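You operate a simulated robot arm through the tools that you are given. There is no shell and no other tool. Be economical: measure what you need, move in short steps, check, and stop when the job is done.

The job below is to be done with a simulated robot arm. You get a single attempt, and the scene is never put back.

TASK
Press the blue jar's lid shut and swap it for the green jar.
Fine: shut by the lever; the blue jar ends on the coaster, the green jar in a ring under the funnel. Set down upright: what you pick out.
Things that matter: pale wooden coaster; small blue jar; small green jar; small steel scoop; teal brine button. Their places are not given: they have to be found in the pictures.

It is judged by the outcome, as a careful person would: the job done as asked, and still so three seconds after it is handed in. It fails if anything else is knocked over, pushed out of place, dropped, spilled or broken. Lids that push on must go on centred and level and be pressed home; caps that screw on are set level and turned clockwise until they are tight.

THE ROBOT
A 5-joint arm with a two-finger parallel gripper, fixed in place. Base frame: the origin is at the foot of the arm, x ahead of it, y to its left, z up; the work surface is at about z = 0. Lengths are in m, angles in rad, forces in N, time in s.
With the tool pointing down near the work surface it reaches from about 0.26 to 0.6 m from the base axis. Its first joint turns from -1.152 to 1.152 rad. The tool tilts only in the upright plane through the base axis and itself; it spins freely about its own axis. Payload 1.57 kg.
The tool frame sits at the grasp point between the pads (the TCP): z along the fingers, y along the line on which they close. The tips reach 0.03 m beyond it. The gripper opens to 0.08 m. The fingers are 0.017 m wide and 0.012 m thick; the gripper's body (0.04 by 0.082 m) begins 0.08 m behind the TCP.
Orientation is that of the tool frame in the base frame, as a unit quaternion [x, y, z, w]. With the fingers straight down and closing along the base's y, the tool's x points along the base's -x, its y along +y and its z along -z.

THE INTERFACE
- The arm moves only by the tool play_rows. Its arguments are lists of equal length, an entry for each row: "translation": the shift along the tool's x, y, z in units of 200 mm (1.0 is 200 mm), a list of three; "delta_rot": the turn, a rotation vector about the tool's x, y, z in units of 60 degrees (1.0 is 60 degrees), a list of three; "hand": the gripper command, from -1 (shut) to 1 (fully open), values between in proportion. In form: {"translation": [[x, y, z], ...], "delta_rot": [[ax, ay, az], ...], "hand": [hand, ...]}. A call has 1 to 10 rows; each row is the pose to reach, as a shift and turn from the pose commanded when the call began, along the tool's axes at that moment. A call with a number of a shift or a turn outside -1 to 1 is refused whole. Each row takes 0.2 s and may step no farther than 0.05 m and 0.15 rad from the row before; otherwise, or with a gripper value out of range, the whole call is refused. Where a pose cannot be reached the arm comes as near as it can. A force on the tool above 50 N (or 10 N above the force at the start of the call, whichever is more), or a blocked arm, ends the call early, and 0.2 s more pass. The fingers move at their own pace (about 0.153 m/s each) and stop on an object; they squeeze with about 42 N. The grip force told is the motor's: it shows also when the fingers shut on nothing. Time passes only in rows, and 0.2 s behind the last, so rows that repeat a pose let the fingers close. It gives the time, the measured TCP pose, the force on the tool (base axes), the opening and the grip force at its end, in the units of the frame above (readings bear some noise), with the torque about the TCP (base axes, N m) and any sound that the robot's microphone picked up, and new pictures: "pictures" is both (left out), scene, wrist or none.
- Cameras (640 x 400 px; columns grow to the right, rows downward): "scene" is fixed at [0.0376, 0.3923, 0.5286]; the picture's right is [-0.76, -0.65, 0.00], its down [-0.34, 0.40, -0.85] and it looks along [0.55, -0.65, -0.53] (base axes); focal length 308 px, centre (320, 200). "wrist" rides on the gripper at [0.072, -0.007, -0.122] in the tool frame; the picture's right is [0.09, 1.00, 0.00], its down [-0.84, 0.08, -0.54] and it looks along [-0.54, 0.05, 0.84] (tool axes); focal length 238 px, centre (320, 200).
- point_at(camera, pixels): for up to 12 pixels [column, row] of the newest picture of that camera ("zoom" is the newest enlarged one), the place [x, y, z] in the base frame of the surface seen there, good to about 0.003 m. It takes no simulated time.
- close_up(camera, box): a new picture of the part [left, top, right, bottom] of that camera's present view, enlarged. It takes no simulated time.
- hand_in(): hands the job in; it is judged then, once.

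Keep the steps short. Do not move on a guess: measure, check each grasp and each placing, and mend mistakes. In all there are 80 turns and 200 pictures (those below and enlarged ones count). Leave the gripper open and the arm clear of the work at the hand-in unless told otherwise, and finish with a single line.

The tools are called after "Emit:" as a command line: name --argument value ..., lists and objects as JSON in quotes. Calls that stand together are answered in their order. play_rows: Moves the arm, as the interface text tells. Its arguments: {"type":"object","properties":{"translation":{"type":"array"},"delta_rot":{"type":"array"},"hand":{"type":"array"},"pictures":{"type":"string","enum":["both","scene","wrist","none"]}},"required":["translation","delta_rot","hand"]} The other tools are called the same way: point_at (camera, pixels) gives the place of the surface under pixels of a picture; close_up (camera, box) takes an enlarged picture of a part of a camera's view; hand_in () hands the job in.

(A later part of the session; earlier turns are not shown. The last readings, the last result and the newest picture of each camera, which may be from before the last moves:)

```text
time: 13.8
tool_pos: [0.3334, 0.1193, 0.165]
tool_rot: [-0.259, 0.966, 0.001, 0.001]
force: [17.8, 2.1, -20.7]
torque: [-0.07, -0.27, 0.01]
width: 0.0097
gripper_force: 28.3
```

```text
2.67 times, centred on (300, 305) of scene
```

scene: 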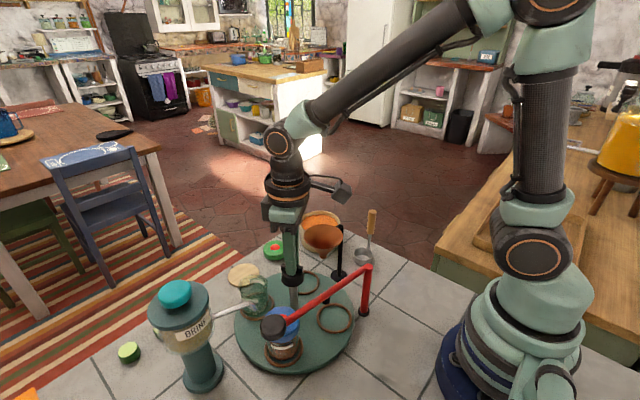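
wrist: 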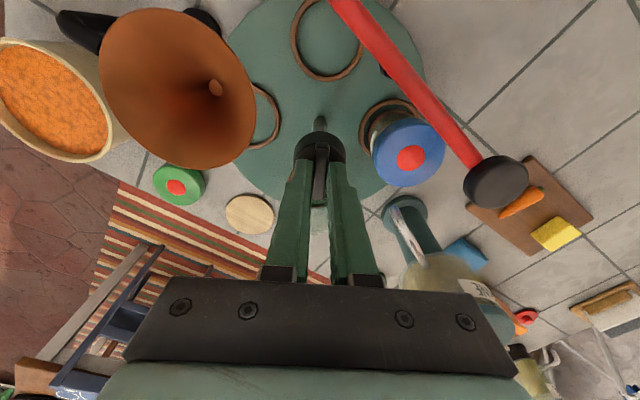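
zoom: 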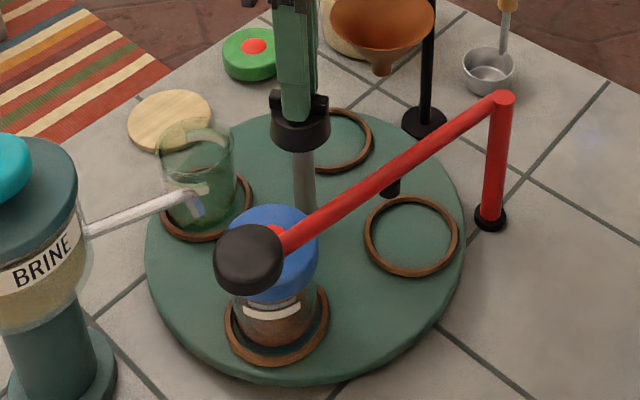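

The turntable follows, and the lid clears spout and lever. Continuing by 60° more in gentle rows.

Emit:
play_rows --translation '[[0, 0, 0], [0, 0, 0], [0, 0, 0], [0, 0, 0], [0, 0, 0], [0, 0, 0], [0, 0, 0], [0, 0, 0], [0, 0, 0], [0, 0, 0]]' --delta_rot '[[0, 0, -0.06], [0, 0, -0.18], [0, 0, -0.3], [0, 0, -0.42], [0, 0, -0.54], [0, 0, -0.66], [0, 0, -0.78], [0, 0, -0.9], [0, 0, -1.0], [0, 0, -1.0]]' --hand '[-1, -1, -1, -1, -1, -1, -1, -1, -1, -1]'

Emit:
close_up --camera "scene" --box '[220, 230, 380, 380]'

```text
time: 16.0
tool_pos: [0.3348, 0.1189, 0.167]
tool_rot: [-0.707, 0.707, 0.0, 0.003]
force: [27.7, -21.4, -3.6]
torque: [-0.49, -0.67, -0.03]
width: 0.0096
gripper_force: 27.3
```

scene: 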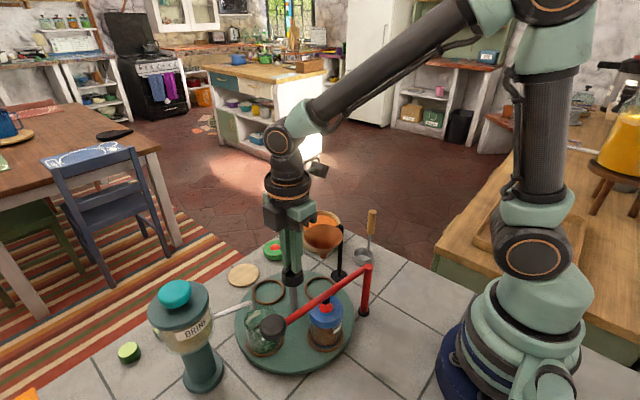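
wrist: 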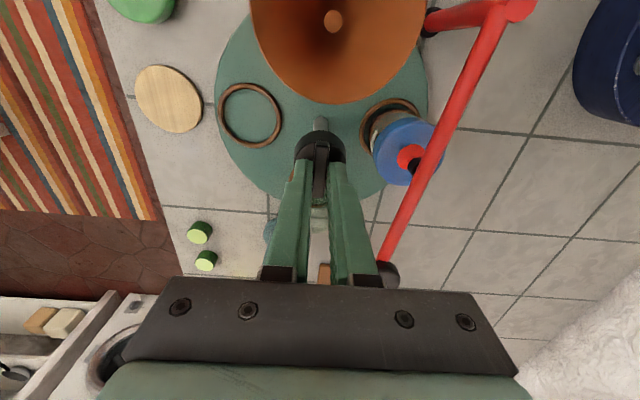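

```text
2.67 times, centred on (300, 305) of scene
```

zoom: 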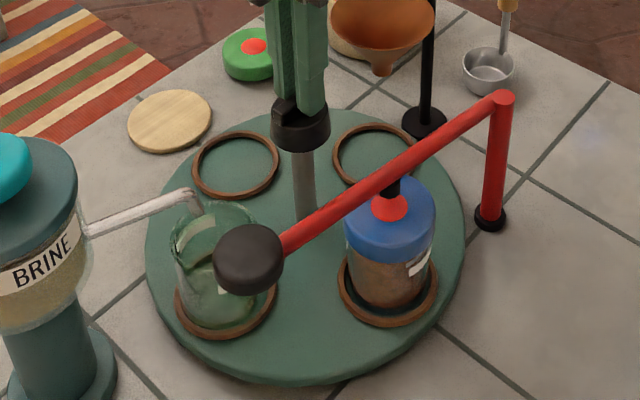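

The blue jar is now at the lever station, with the nub over the red dot. I'll open the fingers and rise to check alignment.

Emit:
play_rows --translation '[[0, 0, 0], [0, 0, 0], [0, 0, -0.15], [0, 0, -0.3], [0, 0, -0.3]]' --delta_rot '[[0, 0, 0], [0, 0, 0], [0, 0, 0], [0, 0, 0], [0, 0, 0]]' --hand '[-0.25, -0.25, -0.25, -0.25, -0.25]'

Emit:
close_up --camera "scene" --box '[260, 260, 380, 370]'

Emit:
close_up --camera "wrist" --box '[340, 20, 500, 220]'

```text
time: 17.2
tool_pos: [0.3331, 0.12, 0.2254]
tool_rot: [-0.706, 0.708, 0.0, 0.001]
force: [-0.3, 0.0, -0.1]
torque: [-0.01, 0.0, 0.01]
width: 0.03
gripper_force: 0.0
```

scene: 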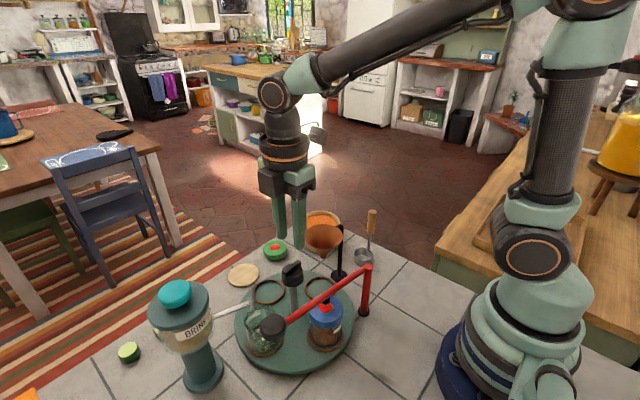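
wrist: 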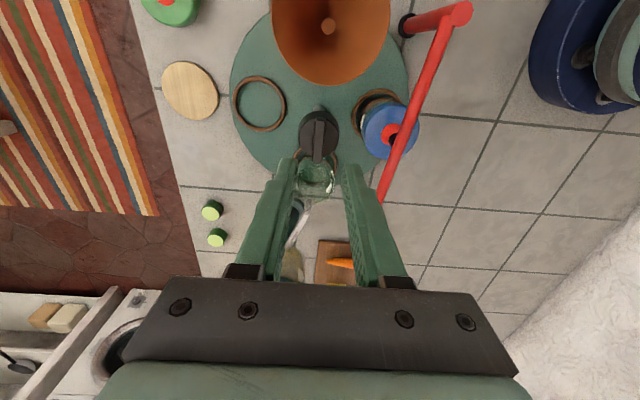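

```text
3.64 times, centred on (320, 315) of scene
```

zoom: 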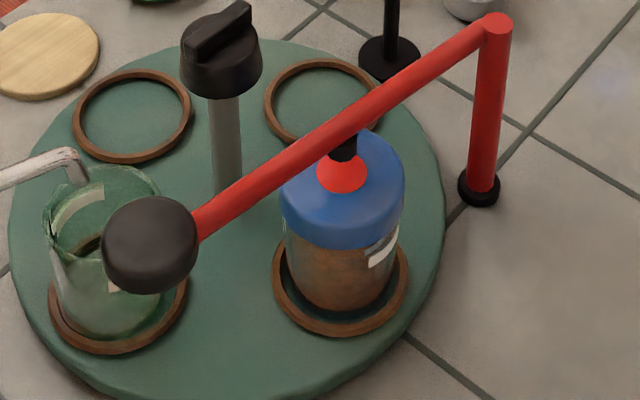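

```text
2.00 times, centred on (420, 120) of wrist
```

zoom: 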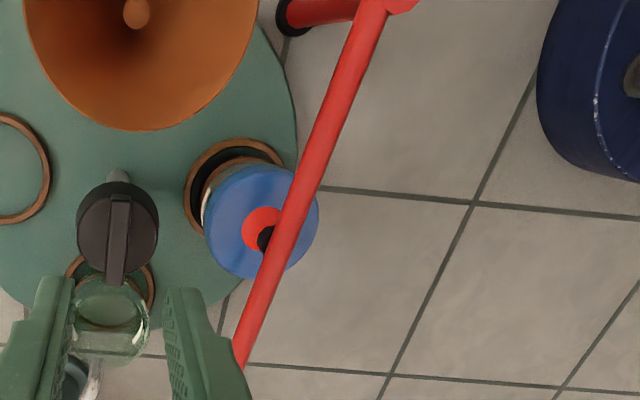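

Emit:
point_at --camera "zoom" --pixels '[[207, 221], [316, 215], [258, 168], [255, 275], [263, 212], [245, 235], [270, 238], [265, 230], [117, 185], [110, 280]]'

Emit:
point_at --camera "scene" --pixels '[[326, 303], [325, 296], [326, 312], [303, 310], [344, 308], [325, 321], [272, 326], [326, 293], [264, 330], [280, 331], [272, 319]]'

```text
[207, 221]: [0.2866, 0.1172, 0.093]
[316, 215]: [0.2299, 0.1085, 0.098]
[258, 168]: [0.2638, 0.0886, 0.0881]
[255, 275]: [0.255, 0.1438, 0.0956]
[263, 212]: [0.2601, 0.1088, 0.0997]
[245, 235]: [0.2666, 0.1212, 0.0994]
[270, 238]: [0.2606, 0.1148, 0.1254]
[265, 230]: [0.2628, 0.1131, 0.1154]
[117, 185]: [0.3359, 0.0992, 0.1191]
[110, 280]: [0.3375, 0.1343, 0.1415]
```

```text
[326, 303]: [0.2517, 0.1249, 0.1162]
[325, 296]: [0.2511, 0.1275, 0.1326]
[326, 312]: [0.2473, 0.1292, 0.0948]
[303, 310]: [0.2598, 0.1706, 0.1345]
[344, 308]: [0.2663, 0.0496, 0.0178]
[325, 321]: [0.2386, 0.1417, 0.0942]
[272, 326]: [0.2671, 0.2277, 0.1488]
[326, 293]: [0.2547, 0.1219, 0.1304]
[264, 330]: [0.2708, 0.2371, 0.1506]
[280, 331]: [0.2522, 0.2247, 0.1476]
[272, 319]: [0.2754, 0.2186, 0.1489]
```

The lid centre is ≈(0.258, 0.1165) and the nub ≈(0.257, 0.119), so they are aligned within 3 mm. The lever's end knob is at (0.267, 0.226), top z 0.149. Before going there I'll check the dispenser's extent.

Emit:
point_at --camera "scene" --pixels '[[175, 285], [190, 292], [207, 300], [208, 320], [212, 345], [200, 380], [160, 300], [180, 310], [215, 318]]'

Emit:
close_up --camera "scene" --box '[300, 280, 360, 360]'

```text
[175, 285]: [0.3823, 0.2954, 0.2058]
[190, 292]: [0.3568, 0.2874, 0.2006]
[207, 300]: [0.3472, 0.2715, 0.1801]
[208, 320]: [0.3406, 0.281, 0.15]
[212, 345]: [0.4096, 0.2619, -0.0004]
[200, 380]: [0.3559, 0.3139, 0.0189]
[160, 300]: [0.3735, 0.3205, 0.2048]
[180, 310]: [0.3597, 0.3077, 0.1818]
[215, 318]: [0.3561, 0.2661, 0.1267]
```

```text
5.00 times, centred on (330, 320) of scene
```

zoom: 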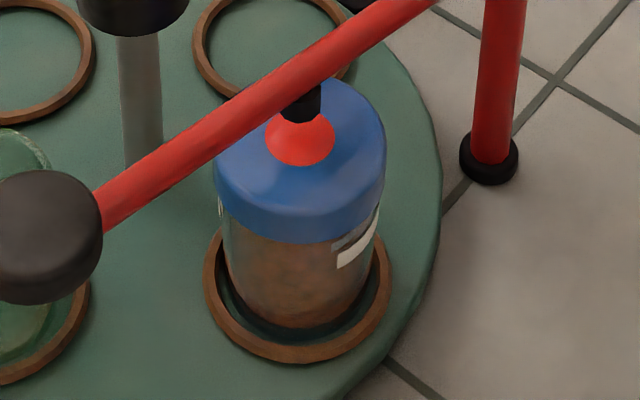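

The dispenser stays about 0.04 m clear of that spot. I'll move above the lever knob and close the fingers.

Emit:
play_rows --translation '[[-0.175, 0.11, 0], [-0.35, 0.22, 0], [-0.525, 0.33, 0], [-0.525, 0.33, 0.1], [-0.525, 0.33, 0.1]]' --delta_rot '[[0, 0, 0], [0, 0, 0], [0, 0, 0], [0, 0, 0], [0, 0, 0]]' --hand '[-1, -1, -1, -1, -1]'

Emit:
close_up --camera "scene" --box '[200, 230, 340, 370]'

```text
time: 18.4
tool_pos: [0.2679, 0.2245, 0.204]
tool_rot: [-0.707, 0.707, 0.0, 0.0]
force: [1.1, -1.0, 0.8]
torque: [0.0, -0.04, -0.01]
width: 0.0
gripper_force: 21.4
```

scene: 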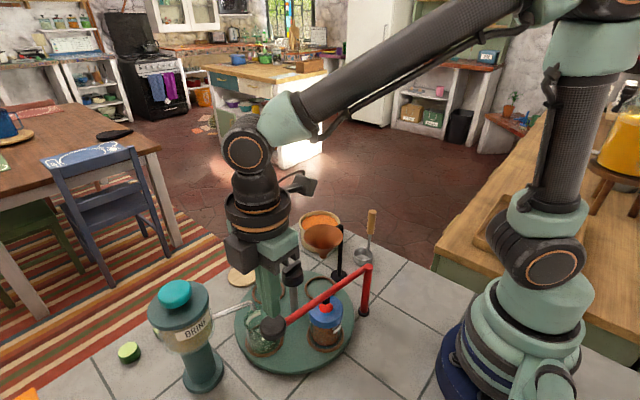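
wrist: 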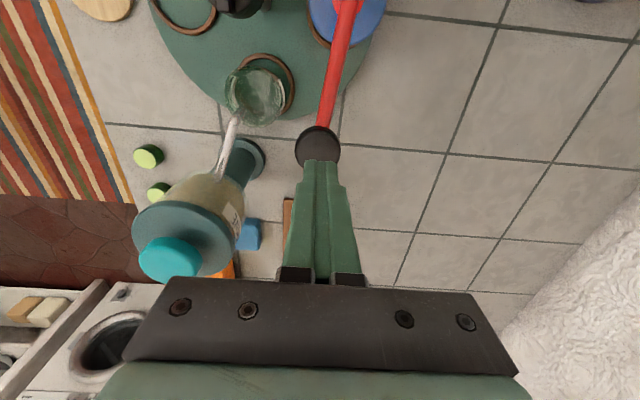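

```text
2.86 times, centred on (270, 300) of scene
```

zoom: 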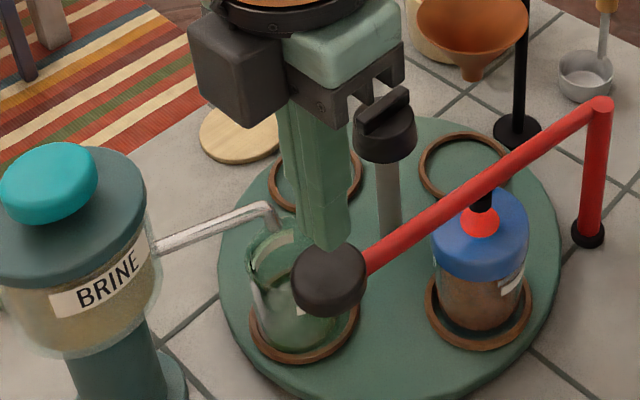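

The closed tips are above the lever knob. I'll press down in small steps and watch force and sound.

Emit:
play_rows --translation '[[0, 0, 0.07], [0, 0, 0.125], [0, 0, 0.165], [0, 0, 0.205], [0, 0, 0.245], [0, 0, 0.265]]' --delta_rot '[[0, 0, 0], [0, 0, 0], [0, 0, 0], [0, 0, 0], [0, 0, 0], [0, 0, 0]]' --hand '[-1, -1, -1, -1, -1, -1]'

Emit:
close_up --camera "scene" --box '[230, 250, 370, 370]'

```text
time: 19.8
tool_pos: [0.2685, 0.2246, 0.1575]
tool_rot: [-0.706, 0.708, 0.0, 0.001]
force: [-5.7, -4.8, 19.3]
torque: [-0.34, 0.2, -0.03]
width: 0.0
gripper_force: 21.4
heard: snap
stopped in row 6: the force on the tool passed its limit at 60 N (the readings are from after the stop); the commanded pose is now the measured one
```

scene: 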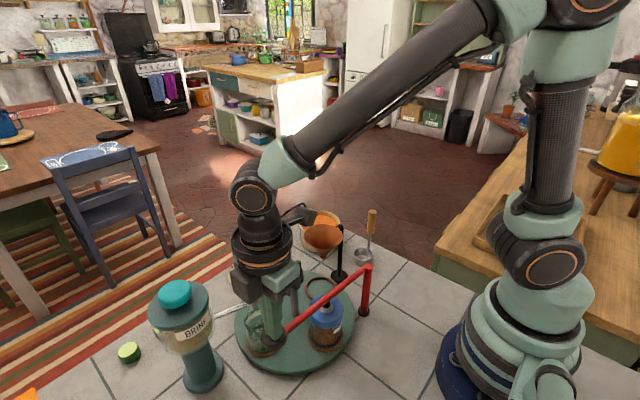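
wrist: 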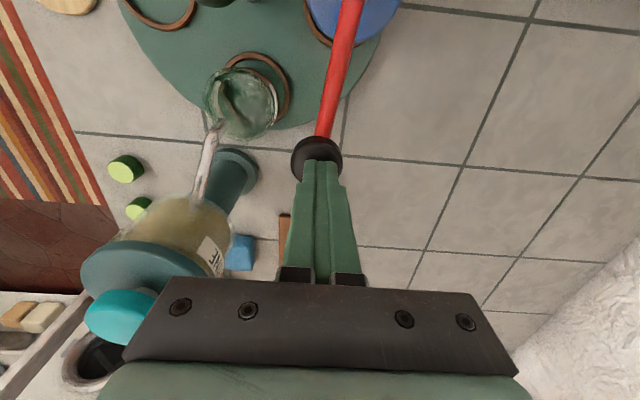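

```text
3.33 times, centred on (300, 310) of scene
```

zoom: 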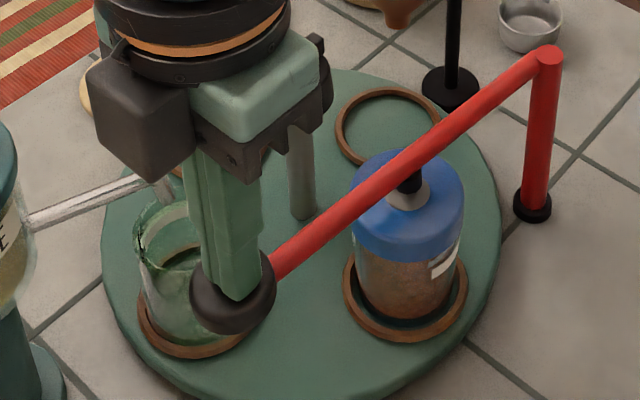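

I heard a snap and the lid's red dot turned pale, so it is sealed. I'll rise slowly and check the lid and whether the lever springs back.

Emit:
play_rows --translation '[[0, 0, -0.05], [0, 0, -0.12], [0, 0, -0.2], [0, 0, -0.34], [0, 0, -0.34]]' --delta_rot '[[0, 0, 0], [0, 0, 0], [0, 0, 0], [0, 0, 0], [0, 0, 0]]' --hand '[-1, -1, -1, -1, -1]'

Emit:
close_up --camera "scene" --box '[230, 250, 370, 370]'

```text
time: 21.0
tool_pos: [0.2686, 0.2239, 0.2246]
tool_rot: [-0.707, 0.708, 0.0, 0.002]
force: [-1.0, 0.7, -0.8]
torque: [0.0, -0.03, -0.01]
width: 0.0
gripper_force: 21.7
```

scene: 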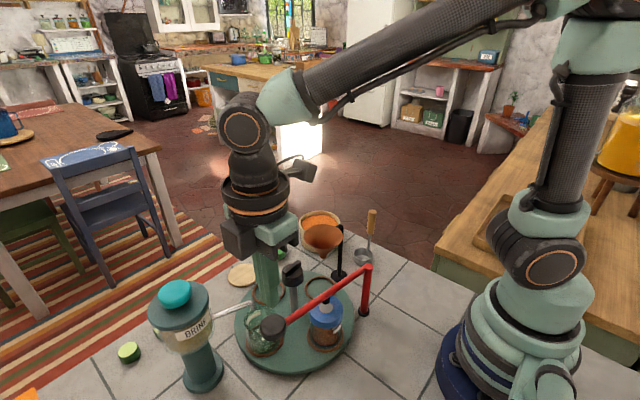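
wrist: 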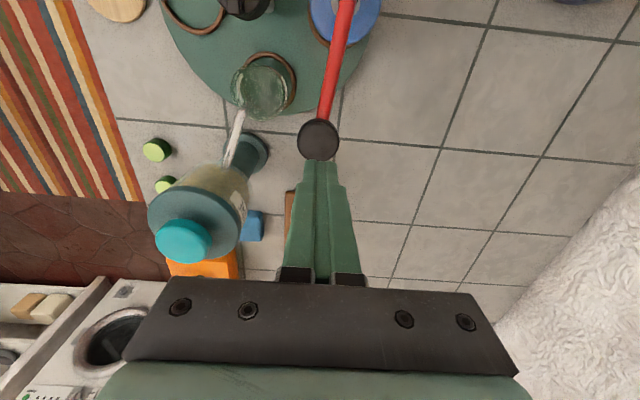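

```text
3.33 times, centred on (300, 310) of scene
```

zoom: 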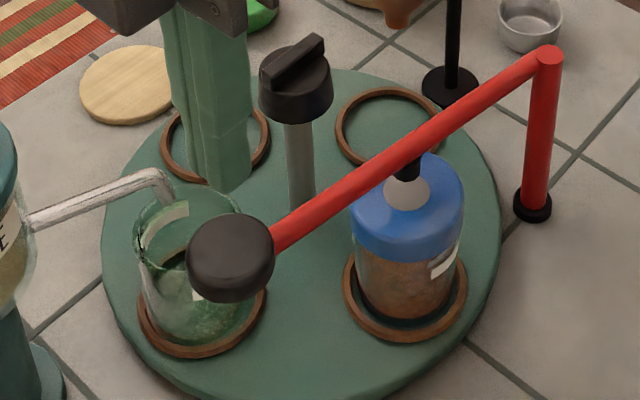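

The lid is seated and the lever sprang back up. Returning above the turntable knob with the fingers opened to 0.03.

Emit:
play_rows --translation '[[0.175, -0.11, 0], [0.35, -0.22, 0], [0.53, -0.33, 0], [0.53, -0.33, 0], [0.53, -0.33, 0.15], [0.53, -0.33, 0.15]]' --delta_rot '[[0, 0, 0], [0, 0, 0], [0, 0, 0], [0, 0, 0], [0, 0, 0], [0, 0, 0]]' --hand '[-0.25, -0.25, -0.25, -0.25, -0.25, -0.25]'

Emit:
close_up --camera "scene" --box '[230, 230, 350, 330]'

Emit:
close_up --camera "wrist" --box '[240, 80, 400, 220]'

```text
time: 22.4
tool_pos: [0.3324, 0.1175, 0.1956]
tool_rot: [0.708, -0.707, 0.002, 0.0]
force: [-0.4, 0.1, -0.5]
torque: [0.01, 0.0, -0.01]
width: 0.0299
gripper_force: 0.0
```

scene: 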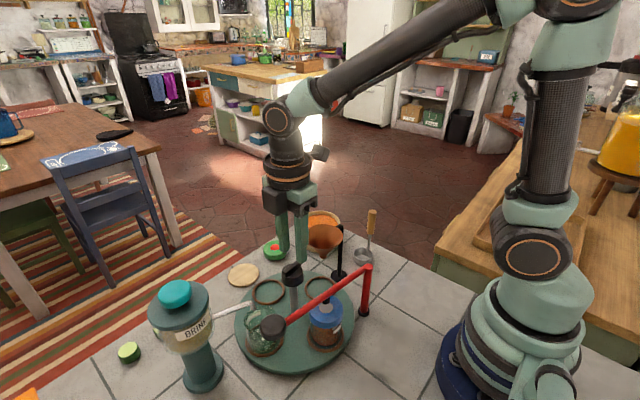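
wrist: 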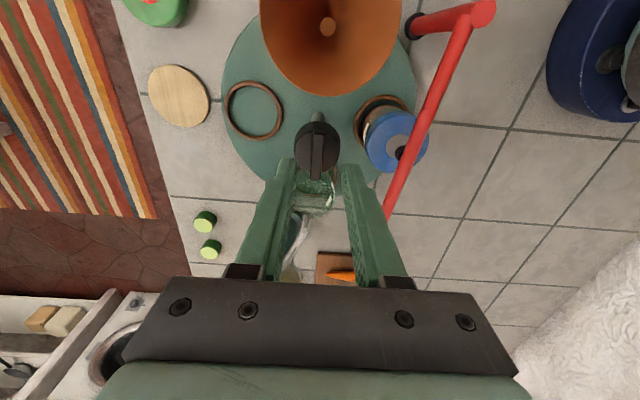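

```text
4.00 times, centred on (290, 280) of scene
```

zoom: 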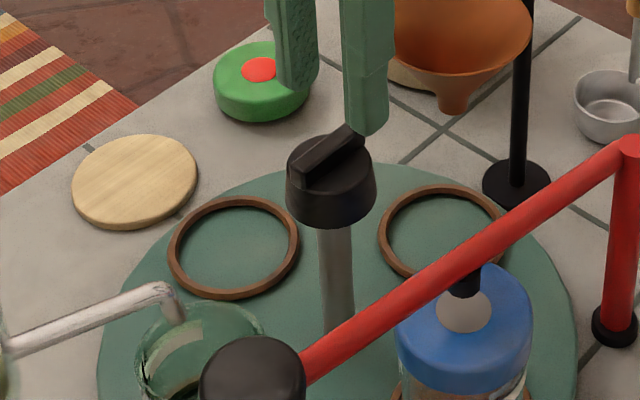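

```text
2.86 times, centred on (320, 150) of wrist
```

zoom: 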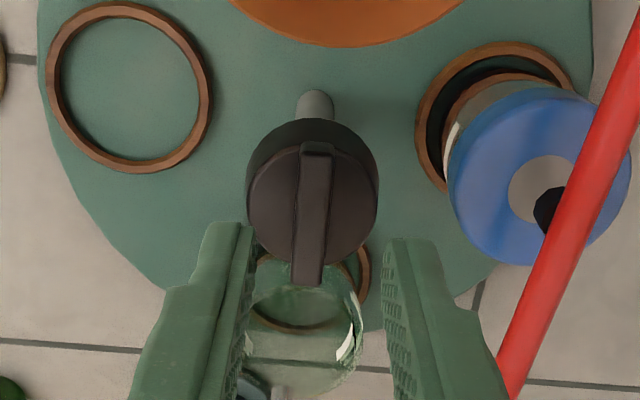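

The knob axis reads as ≈(0.3352, 0.1163), so I'll correct by 2–3 mm, descend and grip.

Emit:
play_rows --translation '[[0.006, -0.0125, 0], [0.006, -0.0125, 0.1], [0.006, -0.0125, 0.153], [0.006, -0.0125, 0.153], [0.006, -0.0125, 0.153], [0.006, -0.0125, 0.153]]' --delta_rot '[[0, 0, 0], [0, 0, 0], [0, 0, 0], [0, 0, 0], [0, 0, 0], [0, 0, 0]]' --hand '[-0.25, -0.25, -0.25, -1, -1, -1]'

Emit:
close_up --camera "scene" --box '[230, 230, 350, 330]'

```text
time: 23.8
tool_pos: [0.3362, 0.1184, 0.1638]
tool_rot: [0.708, -0.707, 0.0, 0.0]
force: [-12.1, 0.1, 11.9]
torque: [-0.08, 0.36, -0.01]
width: 0.0095
gripper_force: 27.5
```

scene: 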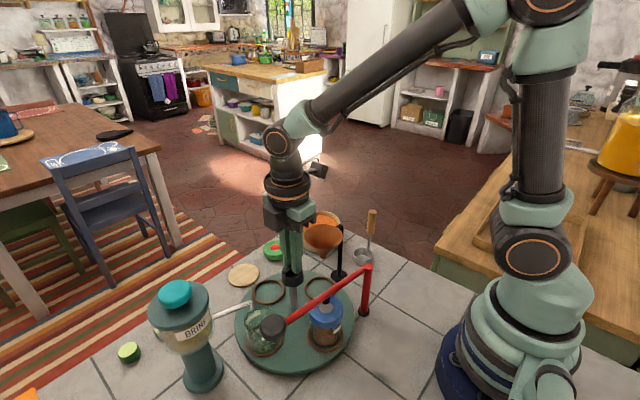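
wrist: 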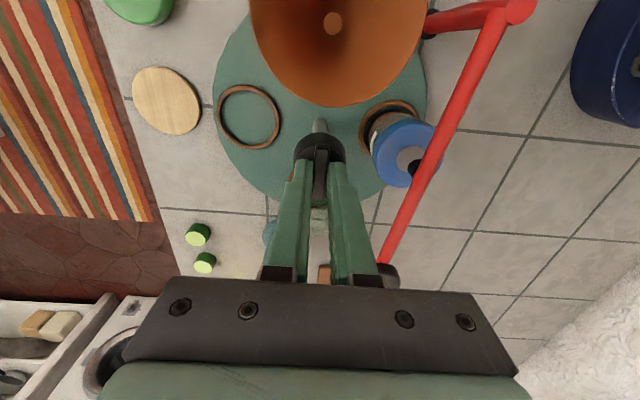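

```text
4.00 times, centred on (290, 280) of scene
```

zoom: 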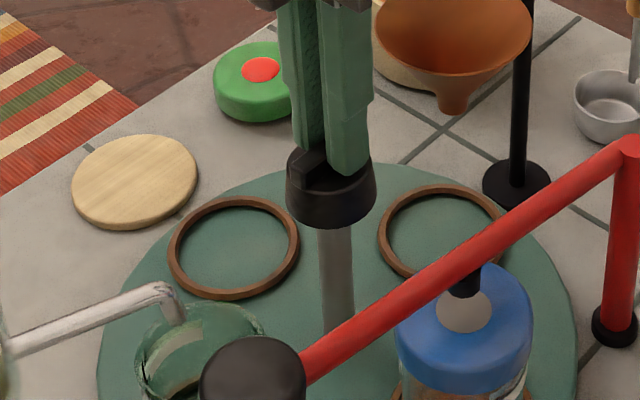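

The ridge is gripped. Now turning clockwise, the first 60° of 180°.

Emit:
play_rows --translation '[[0, 0.004, -0.004], [0, 0.004, -0.004], [0, 0.004, -0.004], [0, 0.004, -0.004], [0, 0.004, -0.004], [0, 0.004, -0.004], [0, 0.004, -0.004], [0, 0.004, -0.004], [0, 0.004, -0.004], [0, 0.004, -0.004]]' --delta_rot '[[0, 0, 0.05], [0, 0, 0.16], [0, 0, 0.28], [0, 0, 0.4], [0, 0, 0.52], [0, 0, 0.64], [0, 0, 0.76], [0, 0, 0.88], [0, 0, 0.96], [0, 0, 1.0]]' --hand '[-1, -1, -1, -1, -1, -1, -1, -1, -1, -1]' --pictures "scene"

Emit:
close_up --camera "scene" --box '[220, 230, 380, 380]'

```text
time: 26.0
tool_pos: [0.3331, 0.117, 0.1651]
tool_rot: [-0.261, 0.965, 0.0, -0.002]
force: [-30.7, 38.9, -5.7]
torque: [0.89, 0.87, 0.08]
width: 0.0094
gripper_force: 27.2
```

scene: 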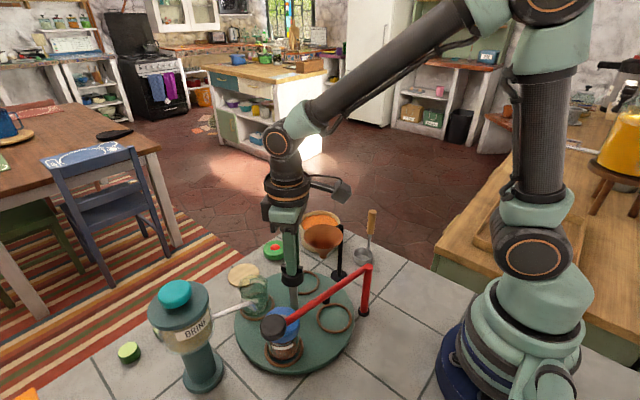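

```text
2.67 times, centred on (300, 305) of scene
```

zoom: 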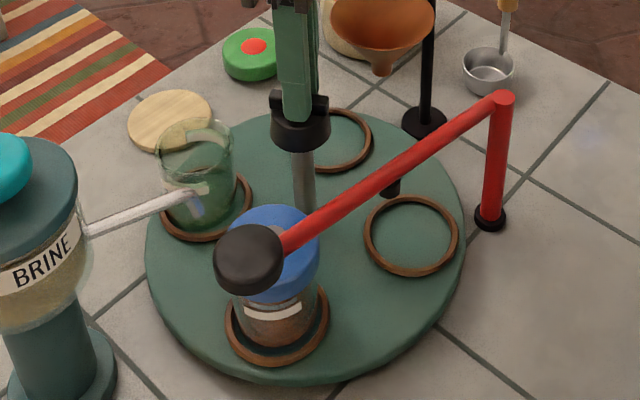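

It turned 60° but there is a side load, so the tool should sit about 2 mm toward (-x, +y). I'll shift that first, rotating nothing, and read the force.

Emit:
play_rows --translation '[[0, 0.006, 0], [0, 0.011, 0], [0, 0.011, 0]]' --delta_rot '[[0, 0, 0], [0, 0, 0], [0, 0, 0]]' --hand '[-1, -1, -1]' --pictures "none"

```text
time: 26.8
tool_pos: [0.3349, 0.1194, 0.1645]
tool_rot: [-0.258, 0.966, 0.0, 0.0]
force: [-11.5, 16.3, -20.3]
torque: [0.1, 0.78, 0.01]
width: 0.0097
gripper_force: 28.0
```

The load has halved. One more small shift, then on with another 60°.

Emit:
play_rows --translation '[[0, 0.006, 0.003], [0, 0.006, 0.003], [0, 0.006, 0.003], [0, 0.006, 0.003], [0, 0.006, 0.003], [0, 0.006, 0.003], [0, 0.006, 0.003], [0, 0.006, 0.003], [0, 0.006, 0.003], [0, 0.006, 0.003]]' --delta_rot '[[0, 0, 0.05], [0, 0, 0.16], [0, 0, 0.28], [0, 0, 0.4], [0, 0, 0.52], [0, 0, 0.64], [0, 0, 0.76], [0, 0, 0.88], [0, 0, 0.96], [0, 0, 1.0]]' --hand '[-1, -1, -1, -1, -1, -1, -1, -1, -1, -1]' --pictures "scene"

Emit:
close_up --camera "scene" --box '[220, 230, 380, 380]'

```text
time: 29.0
tool_pos: [0.3325, 0.1206, 0.1653]
tool_rot: [0.26, 0.966, 0.001, 0.002]
force: [-0.7, -16.1, -5.3]
torque: [-0.17, 0.55, -0.02]
width: 0.0094
gripper_force: 27.9
```

scene: 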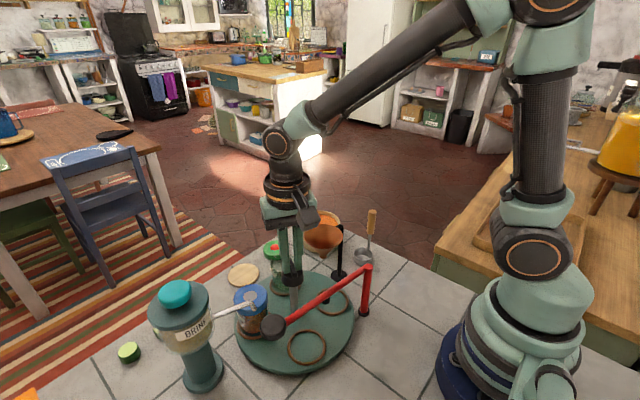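

```text
2.67 times, centred on (300, 305) of scene
```

zoom: 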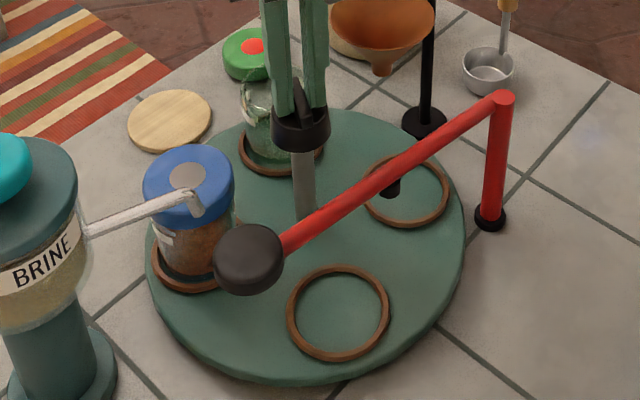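

Smooth, and both jars clear everything. Final 60°: blue goes to the +x side, green goes under the funnel.

Emit:
play_rows --translation '[[0, 0, 0], [0, 0, 0], [0, 0, 0], [0, 0, 0], [0, 0, 0], [0, 0, 0], [0, 0, 0], [0, 0, 0], [0, 0, 0], [0, 0, 0]]' --delta_rot '[[0, 0, 0.05], [0, 0, 0.16], [0, 0, 0.28], [0, 0, 0.4], [0, 0, 0.52], [0, 0, 0.64], [0, 0, 0.76], [0, 0, 0.88], [0, 0, 0.96], [0, 0, 1.0]]' --hand '[-1, -1, -1, -1, -1, -1, -1, -1, -1, -1]'

Emit:
close_up --camera "scene" --box '[220, 230, 380, 380]'

```text
time: 31.2
tool_pos: [0.3356, 0.1193, 0.1668]
tool_rot: [0.708, 0.707, 0.002, 0.001]
force: [5.5, 22.4, -12.9]
torque: [0.82, -0.08, 0.02]
width: 0.0093
gripper_force: 27.8
```

scene: 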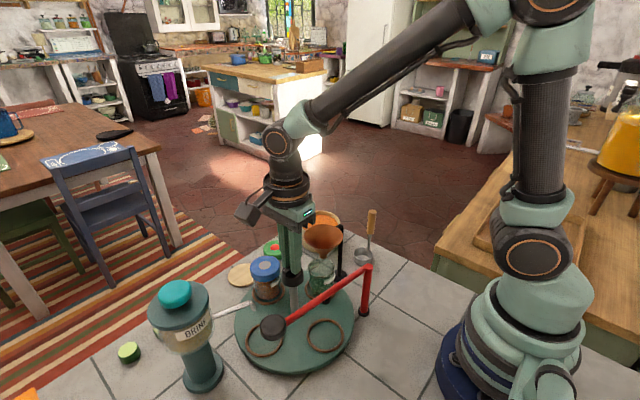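
wrist: 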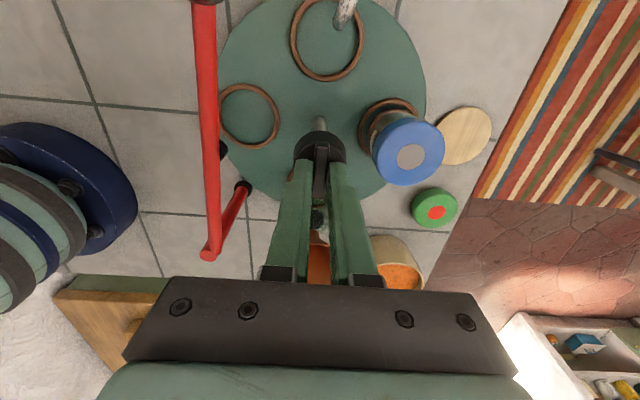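

```text
2.67 times, centred on (300, 305) of scene
```

zoom: 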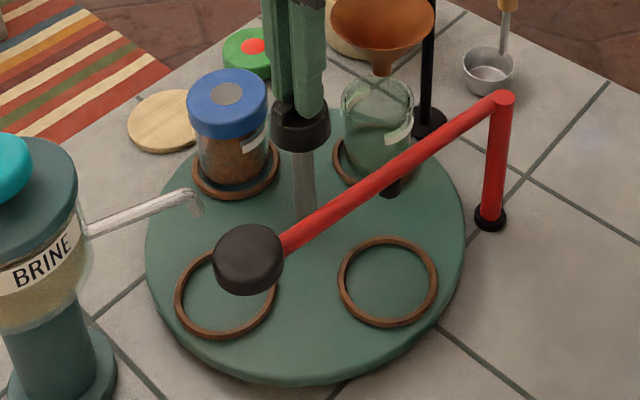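

Blue is at the +x station and green is beneath the funnel. I'll open, rise and start turning the hand back so it closes along y.

Emit:
play_rows --translation '[[0, 0, 0], [0, 0, 0], [0, 0, -0.15], [0, 0, -0.3], [0, 0, -0.3], [0, 0, -0.3], [0, 0, -0.3], [0, 0, -0.3], [0, 0, -0.3], [0, 0, -0.3]]' --delta_rot '[[0, 0, 0], [0, 0, 0], [0, 0, 0], [0, 0, 0], [0, 0, -0.14], [0, 0, -0.28], [0, 0, -0.42], [0, 0, -0.56], [0, 0, -0.7], [0, 0, -0.75]]' --hand '[-0.25, -0.25, -0.25, -0.25, -0.25, -0.25, -0.25, -0.25, -0.25, -0.25]' --pictures "none"

Emit:
play_rows --translation '[[0, 0, 0], [0, 0, 0], [0, 0, 0], [0, 0, 0], [0, 0, 0], [0, 0, 0], [0, 0, 0]]' --delta_rot '[[0, 0, -0.14], [0, 0, -0.28], [0, 0, -0.42], [0, 0, -0.56], [0, 0, -0.7], [0, 0, -0.75], [0, 0, -0.75]]' --hand '[-0.25, -0.25, -0.25, -0.25, -0.25, -0.25, -0.25]'

Emit:
close_up --camera "wrist" --box '[160, 0, 480, 200]'

Emit:
close_up --camera "scene" --box '[220, 210, 360, 330]'

```text
time: 33.4
tool_pos: [0.3336, 0.1205, 0.2252]
tool_rot: [0.382, 0.924, 0.001, 0.0]
force: [-0.1, 0.2, 0.3]
torque: [-0.05, -0.01, 0.02]
width: 0.0302
gripper_force: 0.2
```

```text
time: 35.0
tool_pos: [0.3351, 0.1201, 0.2241]
tool_rot: [0.0, 1.0, 0.0, 0.001]
force: [-0.5, 0.2, -0.5]
torque: [0.02, -0.02, 0.04]
width: 0.03
gripper_force: 0.0
```

scene: 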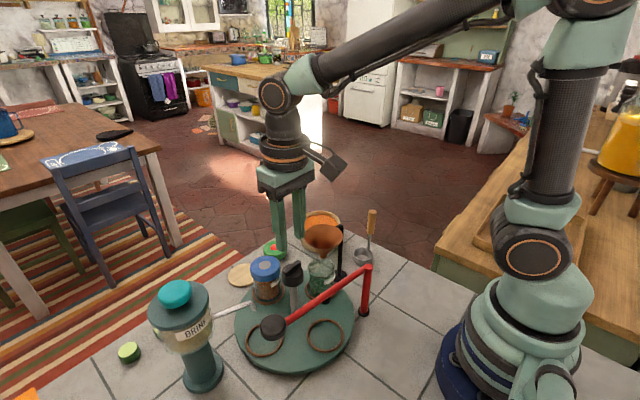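
wrist: 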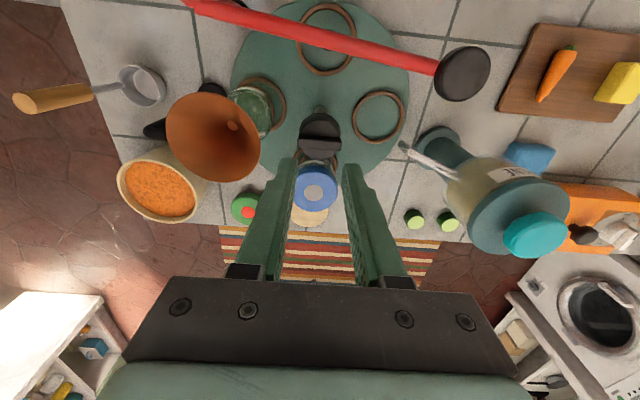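

```text
2.00 times, centred on (320, 100) of wrist
```

zoom: 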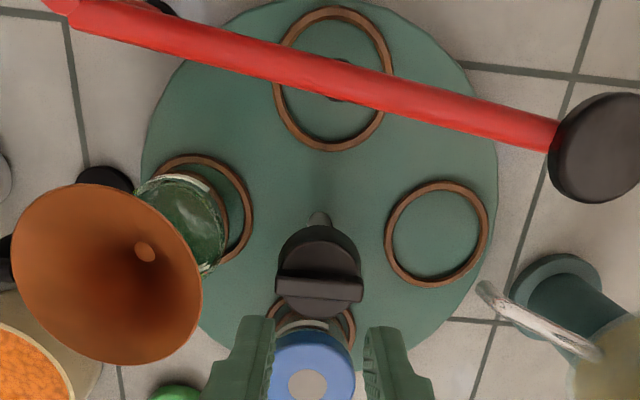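

```text
3.33 times, centred on (290, 270) of scene
```

zoom: 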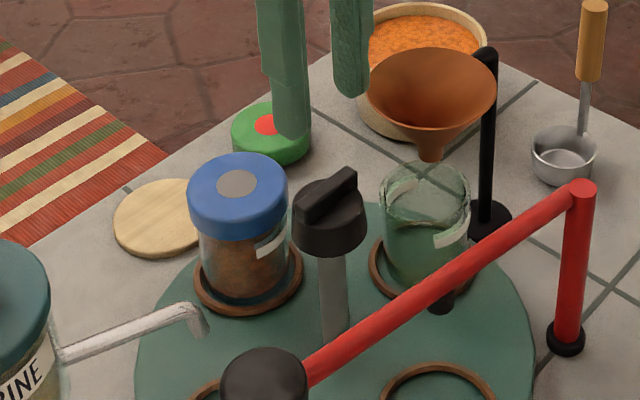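

Green sits in the ring under the funnel spout. I'll move above the blue jar with the gripper fully open and measure its lid.

Emit:
play_rows --translation '[[-0.13, 0, 0], [-0.26, 0, 0], [-0.385, 0, 0], [-0.385, 0, 0], [-0.385, 0, 0]]' --delta_rot '[[0, 0, 0], [0, 0, 0], [0, 0, 0], [0, 0, 0], [0, 0, 0]]' --hand '[-0.25, -0.25, 0.5, 1, 1]'

Emit:
close_up --camera "wrist" --box '[260, 60, 380, 180]'

```text
time: 36.2
tool_pos: [0.4107, 0.12, 0.2253]
tool_rot: [0.0, 1.0, -0.001, 0.001]
force: [-1.4, 0.5, 0.1]
torque: [0.0, 0.0, -0.02]
width: 0.0799
gripper_force: 0.1
```

scene: 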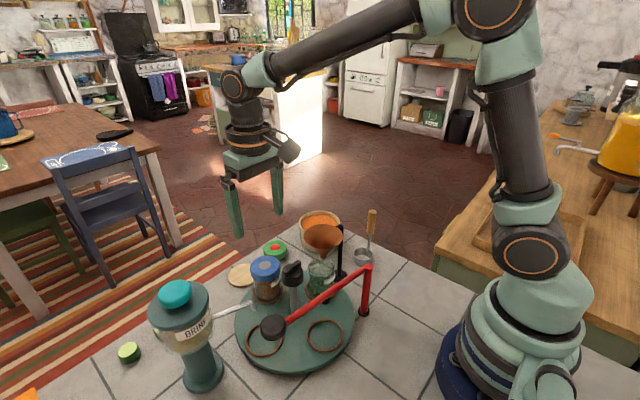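
wrist: 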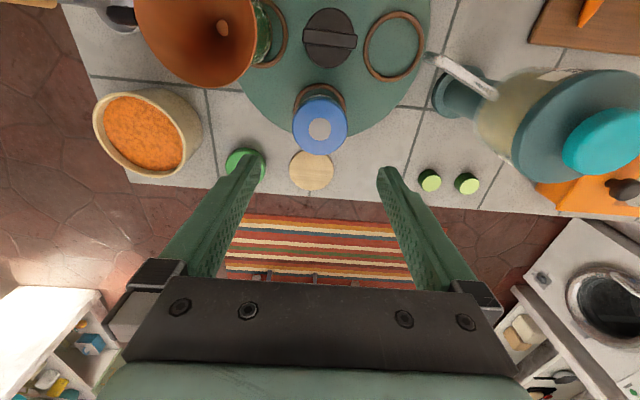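

```text
3.33 times, centred on (320, 120) of wrist
```

zoom: 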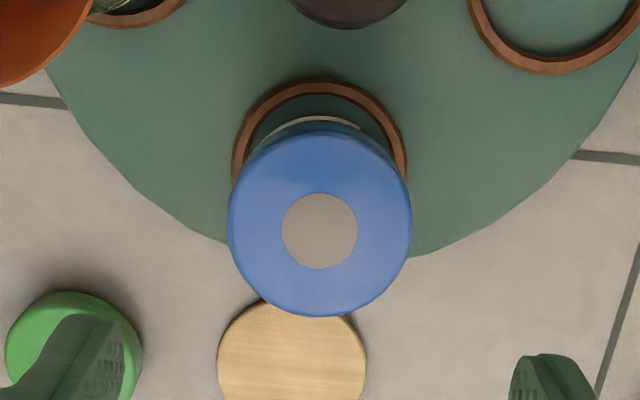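

Emit:
point_at --camera "wrist" --pixels '[[320, 129], [305, 118], [335, 118], [320, 145]]'

Emit:
point_at --camera "scene" --pixels '[[264, 265], [260, 277], [262, 282], [266, 292], [275, 282], [260, 300]]'

Emit:
close_up --camera "scene" --box '[225, 245, 305, 315]'

```text
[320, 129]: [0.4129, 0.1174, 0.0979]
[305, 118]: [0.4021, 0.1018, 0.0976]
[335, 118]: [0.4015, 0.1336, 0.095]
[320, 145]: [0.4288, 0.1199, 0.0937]
```

```text
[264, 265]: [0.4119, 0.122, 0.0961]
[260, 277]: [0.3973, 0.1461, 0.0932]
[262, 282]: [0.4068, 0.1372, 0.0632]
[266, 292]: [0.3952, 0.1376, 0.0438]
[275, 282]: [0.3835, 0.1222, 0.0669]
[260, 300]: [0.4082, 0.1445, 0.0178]
```

```text
5.71 times, centred on (265, 280) of scene
```

zoom: 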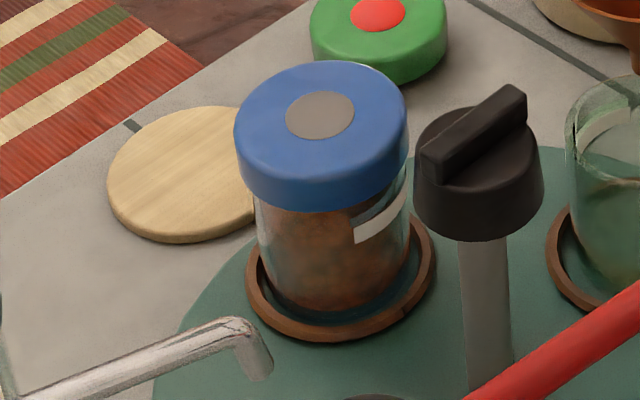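

The lid spans z≈0.073–0.097 with its centre at (0.4115, 0.1195). I'll descend to TCP z≈0.082 with the fingers straddling the lid.

Emit:
play_rows --translation '[[-0.004, -0.002, 0.2], [-0.004, -0.002, 0.4], [-0.004, -0.002, 0.6], [-0.004, -0.002, 0.715], [-0.004, -0.002, 0.715]]' --delta_rot '[[0, 0, 0], [0, 0, 0], [0, 0, 0], [0, 0, 0], [0, 0, 0]]' --hand '[1, 1, 1, 1, 1]'

Emit:
close_up --camera "scene" --box '[225, 235, 305, 315]'

```text
time: 37.4
tool_pos: [0.4122, 0.1192, 0.0809]
tool_rot: [0.001, 1.0, -0.001, 0.001]
force: [0.1, 0.2, 0.1]
torque: [0.01, -0.01, 0.01]
width: 0.0798
gripper_force: 0.1
```

scene: 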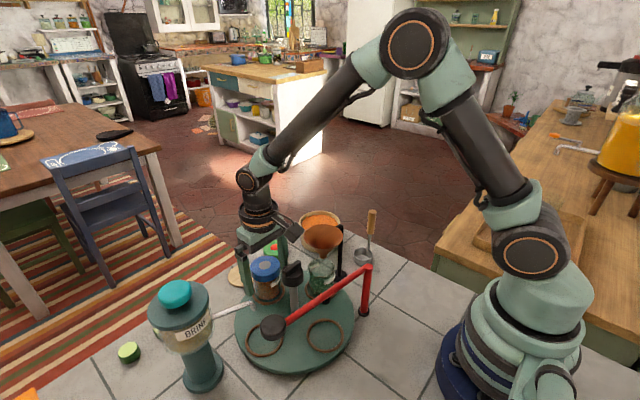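
wrist: 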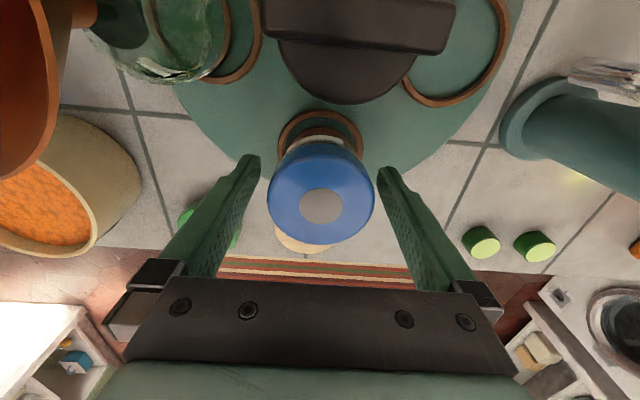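

```text
5.00 times, centred on (265, 275) of scene
```

zoom: 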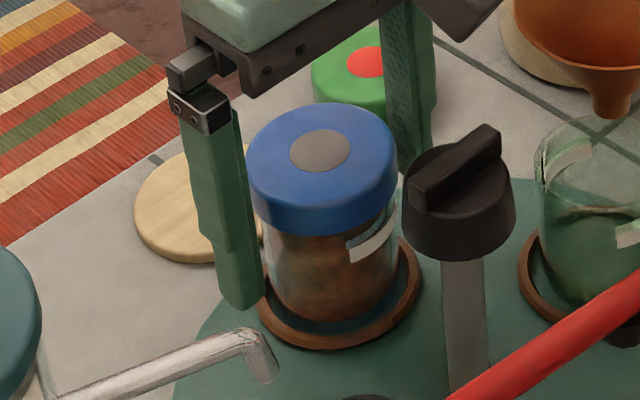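

The lid lies between the fingers. I'll close, then lift gently by 0.01 and check that the jar comes with its lid.

Emit:
play_rows --translation '[[0, 0, 0], [0, 0, 0], [0, 0, 0], [0, 0, -0.05], [0, 0, -0.1], [0, 0, -0.1]]' --delta_rot '[[0, 0, 0], [0, 0, 0], [0, 0, 0], [0, 0, 0], [0, 0, 0], [0, 0, 0]]' --hand '[0.2, 0.2, 0.2, 0.2, 0.2, 0.2]'

Emit:
close_up --camera "scene" --box '[225, 235, 305, 315]'

```text
time: 38.8
tool_pos: [0.4114, 0.1195, 0.1027]
tool_rot: [0.0, 1.0, 0.001, 0.001]
force: [0.1, 0.2, -2.4]
torque: [0.0, -0.01, 0.02]
width: 0.0586
gripper_force: 41.6
```

scene: 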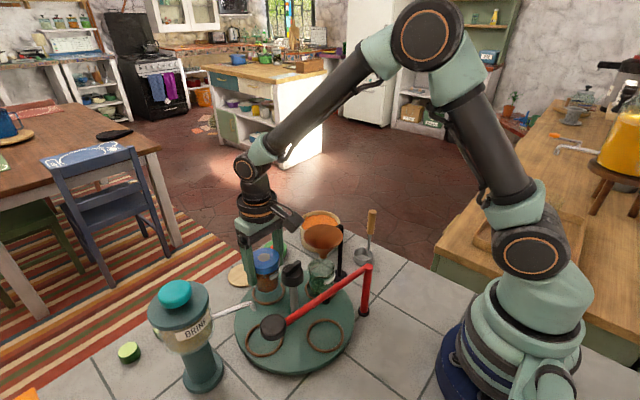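
wrist: 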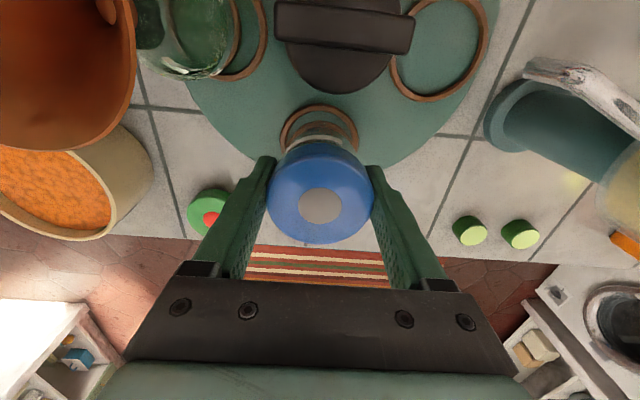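

```text
5.00 times, centred on (265, 275) of scene
```

zoom: 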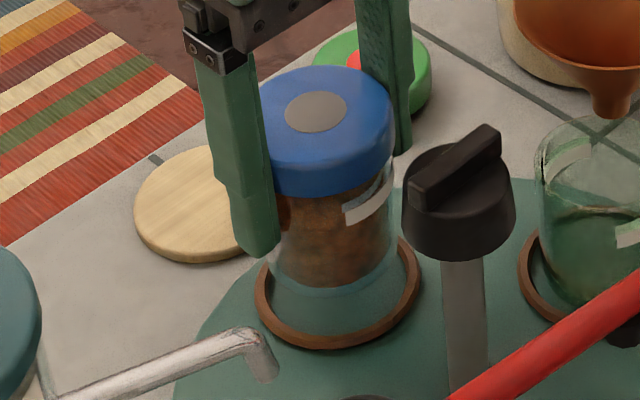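

The sealed jar lifts as one piece. I'll raise it a little more and carry it above the coaster at (0.505, 0.116).

Emit:
play_rows --translation '[[0, 0, -0.1], [-0.15, -0.006, -0.1], [-0.31, -0.012, -0.1], [-0.466, -0.017, -0.1], [-0.466, -0.017, 0.02], [-0.466, -0.017, 0.02]]' --delta_rot '[[0, 0, 0], [0, 0, 0], [0, 0, 0], [0, 0, 0], [0, 0, 0], [0, 0, 0]]' --hand '[0.2, 0.2, 0.2, 0.2, 0.2, 0.2]'

Emit:
close_up --camera "scene" --box '[205, 225, 285, 305]'

Emit:
close_up --camera "wrist" --box '[240, 60, 400, 220]'

```text
time: 40.2
tool_pos: [0.5024, 0.1154, 0.0977]
tool_rot: [0.0, 1.0, 0.0, 0.001]
force: [0.0, -0.2, -1.5]
torque: [-0.02, 0.0, -0.02]
width: 0.0585
gripper_force: 42.0
```

scene: 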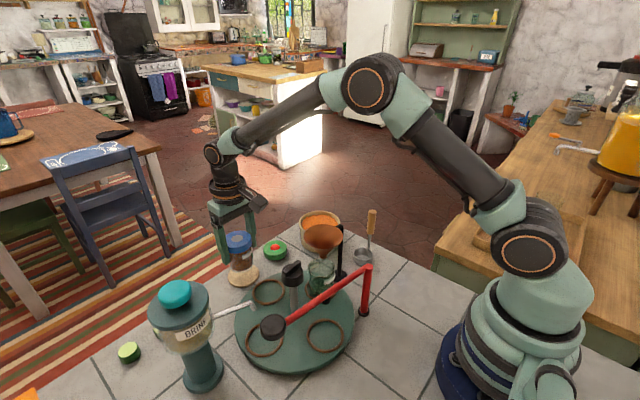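
wrist: 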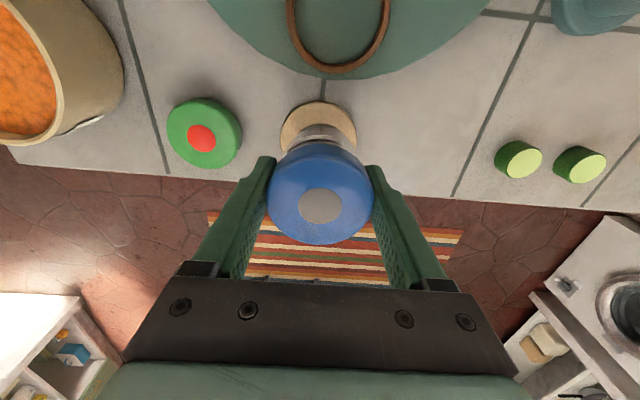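

```text
5.00 times, centred on (245, 265) of scene
```

zoom: 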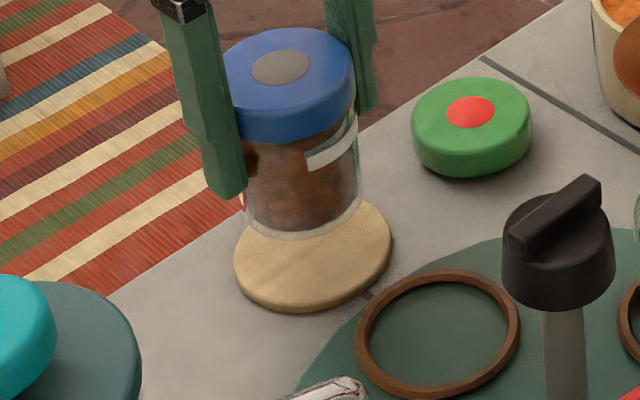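

```text
2.50 times, centred on (320, 140) of wrist
```

zoom: 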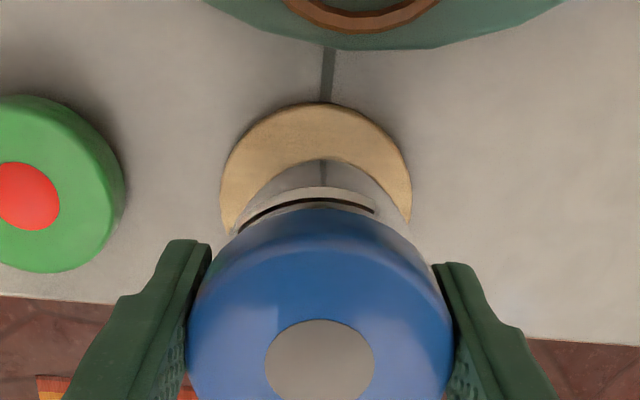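

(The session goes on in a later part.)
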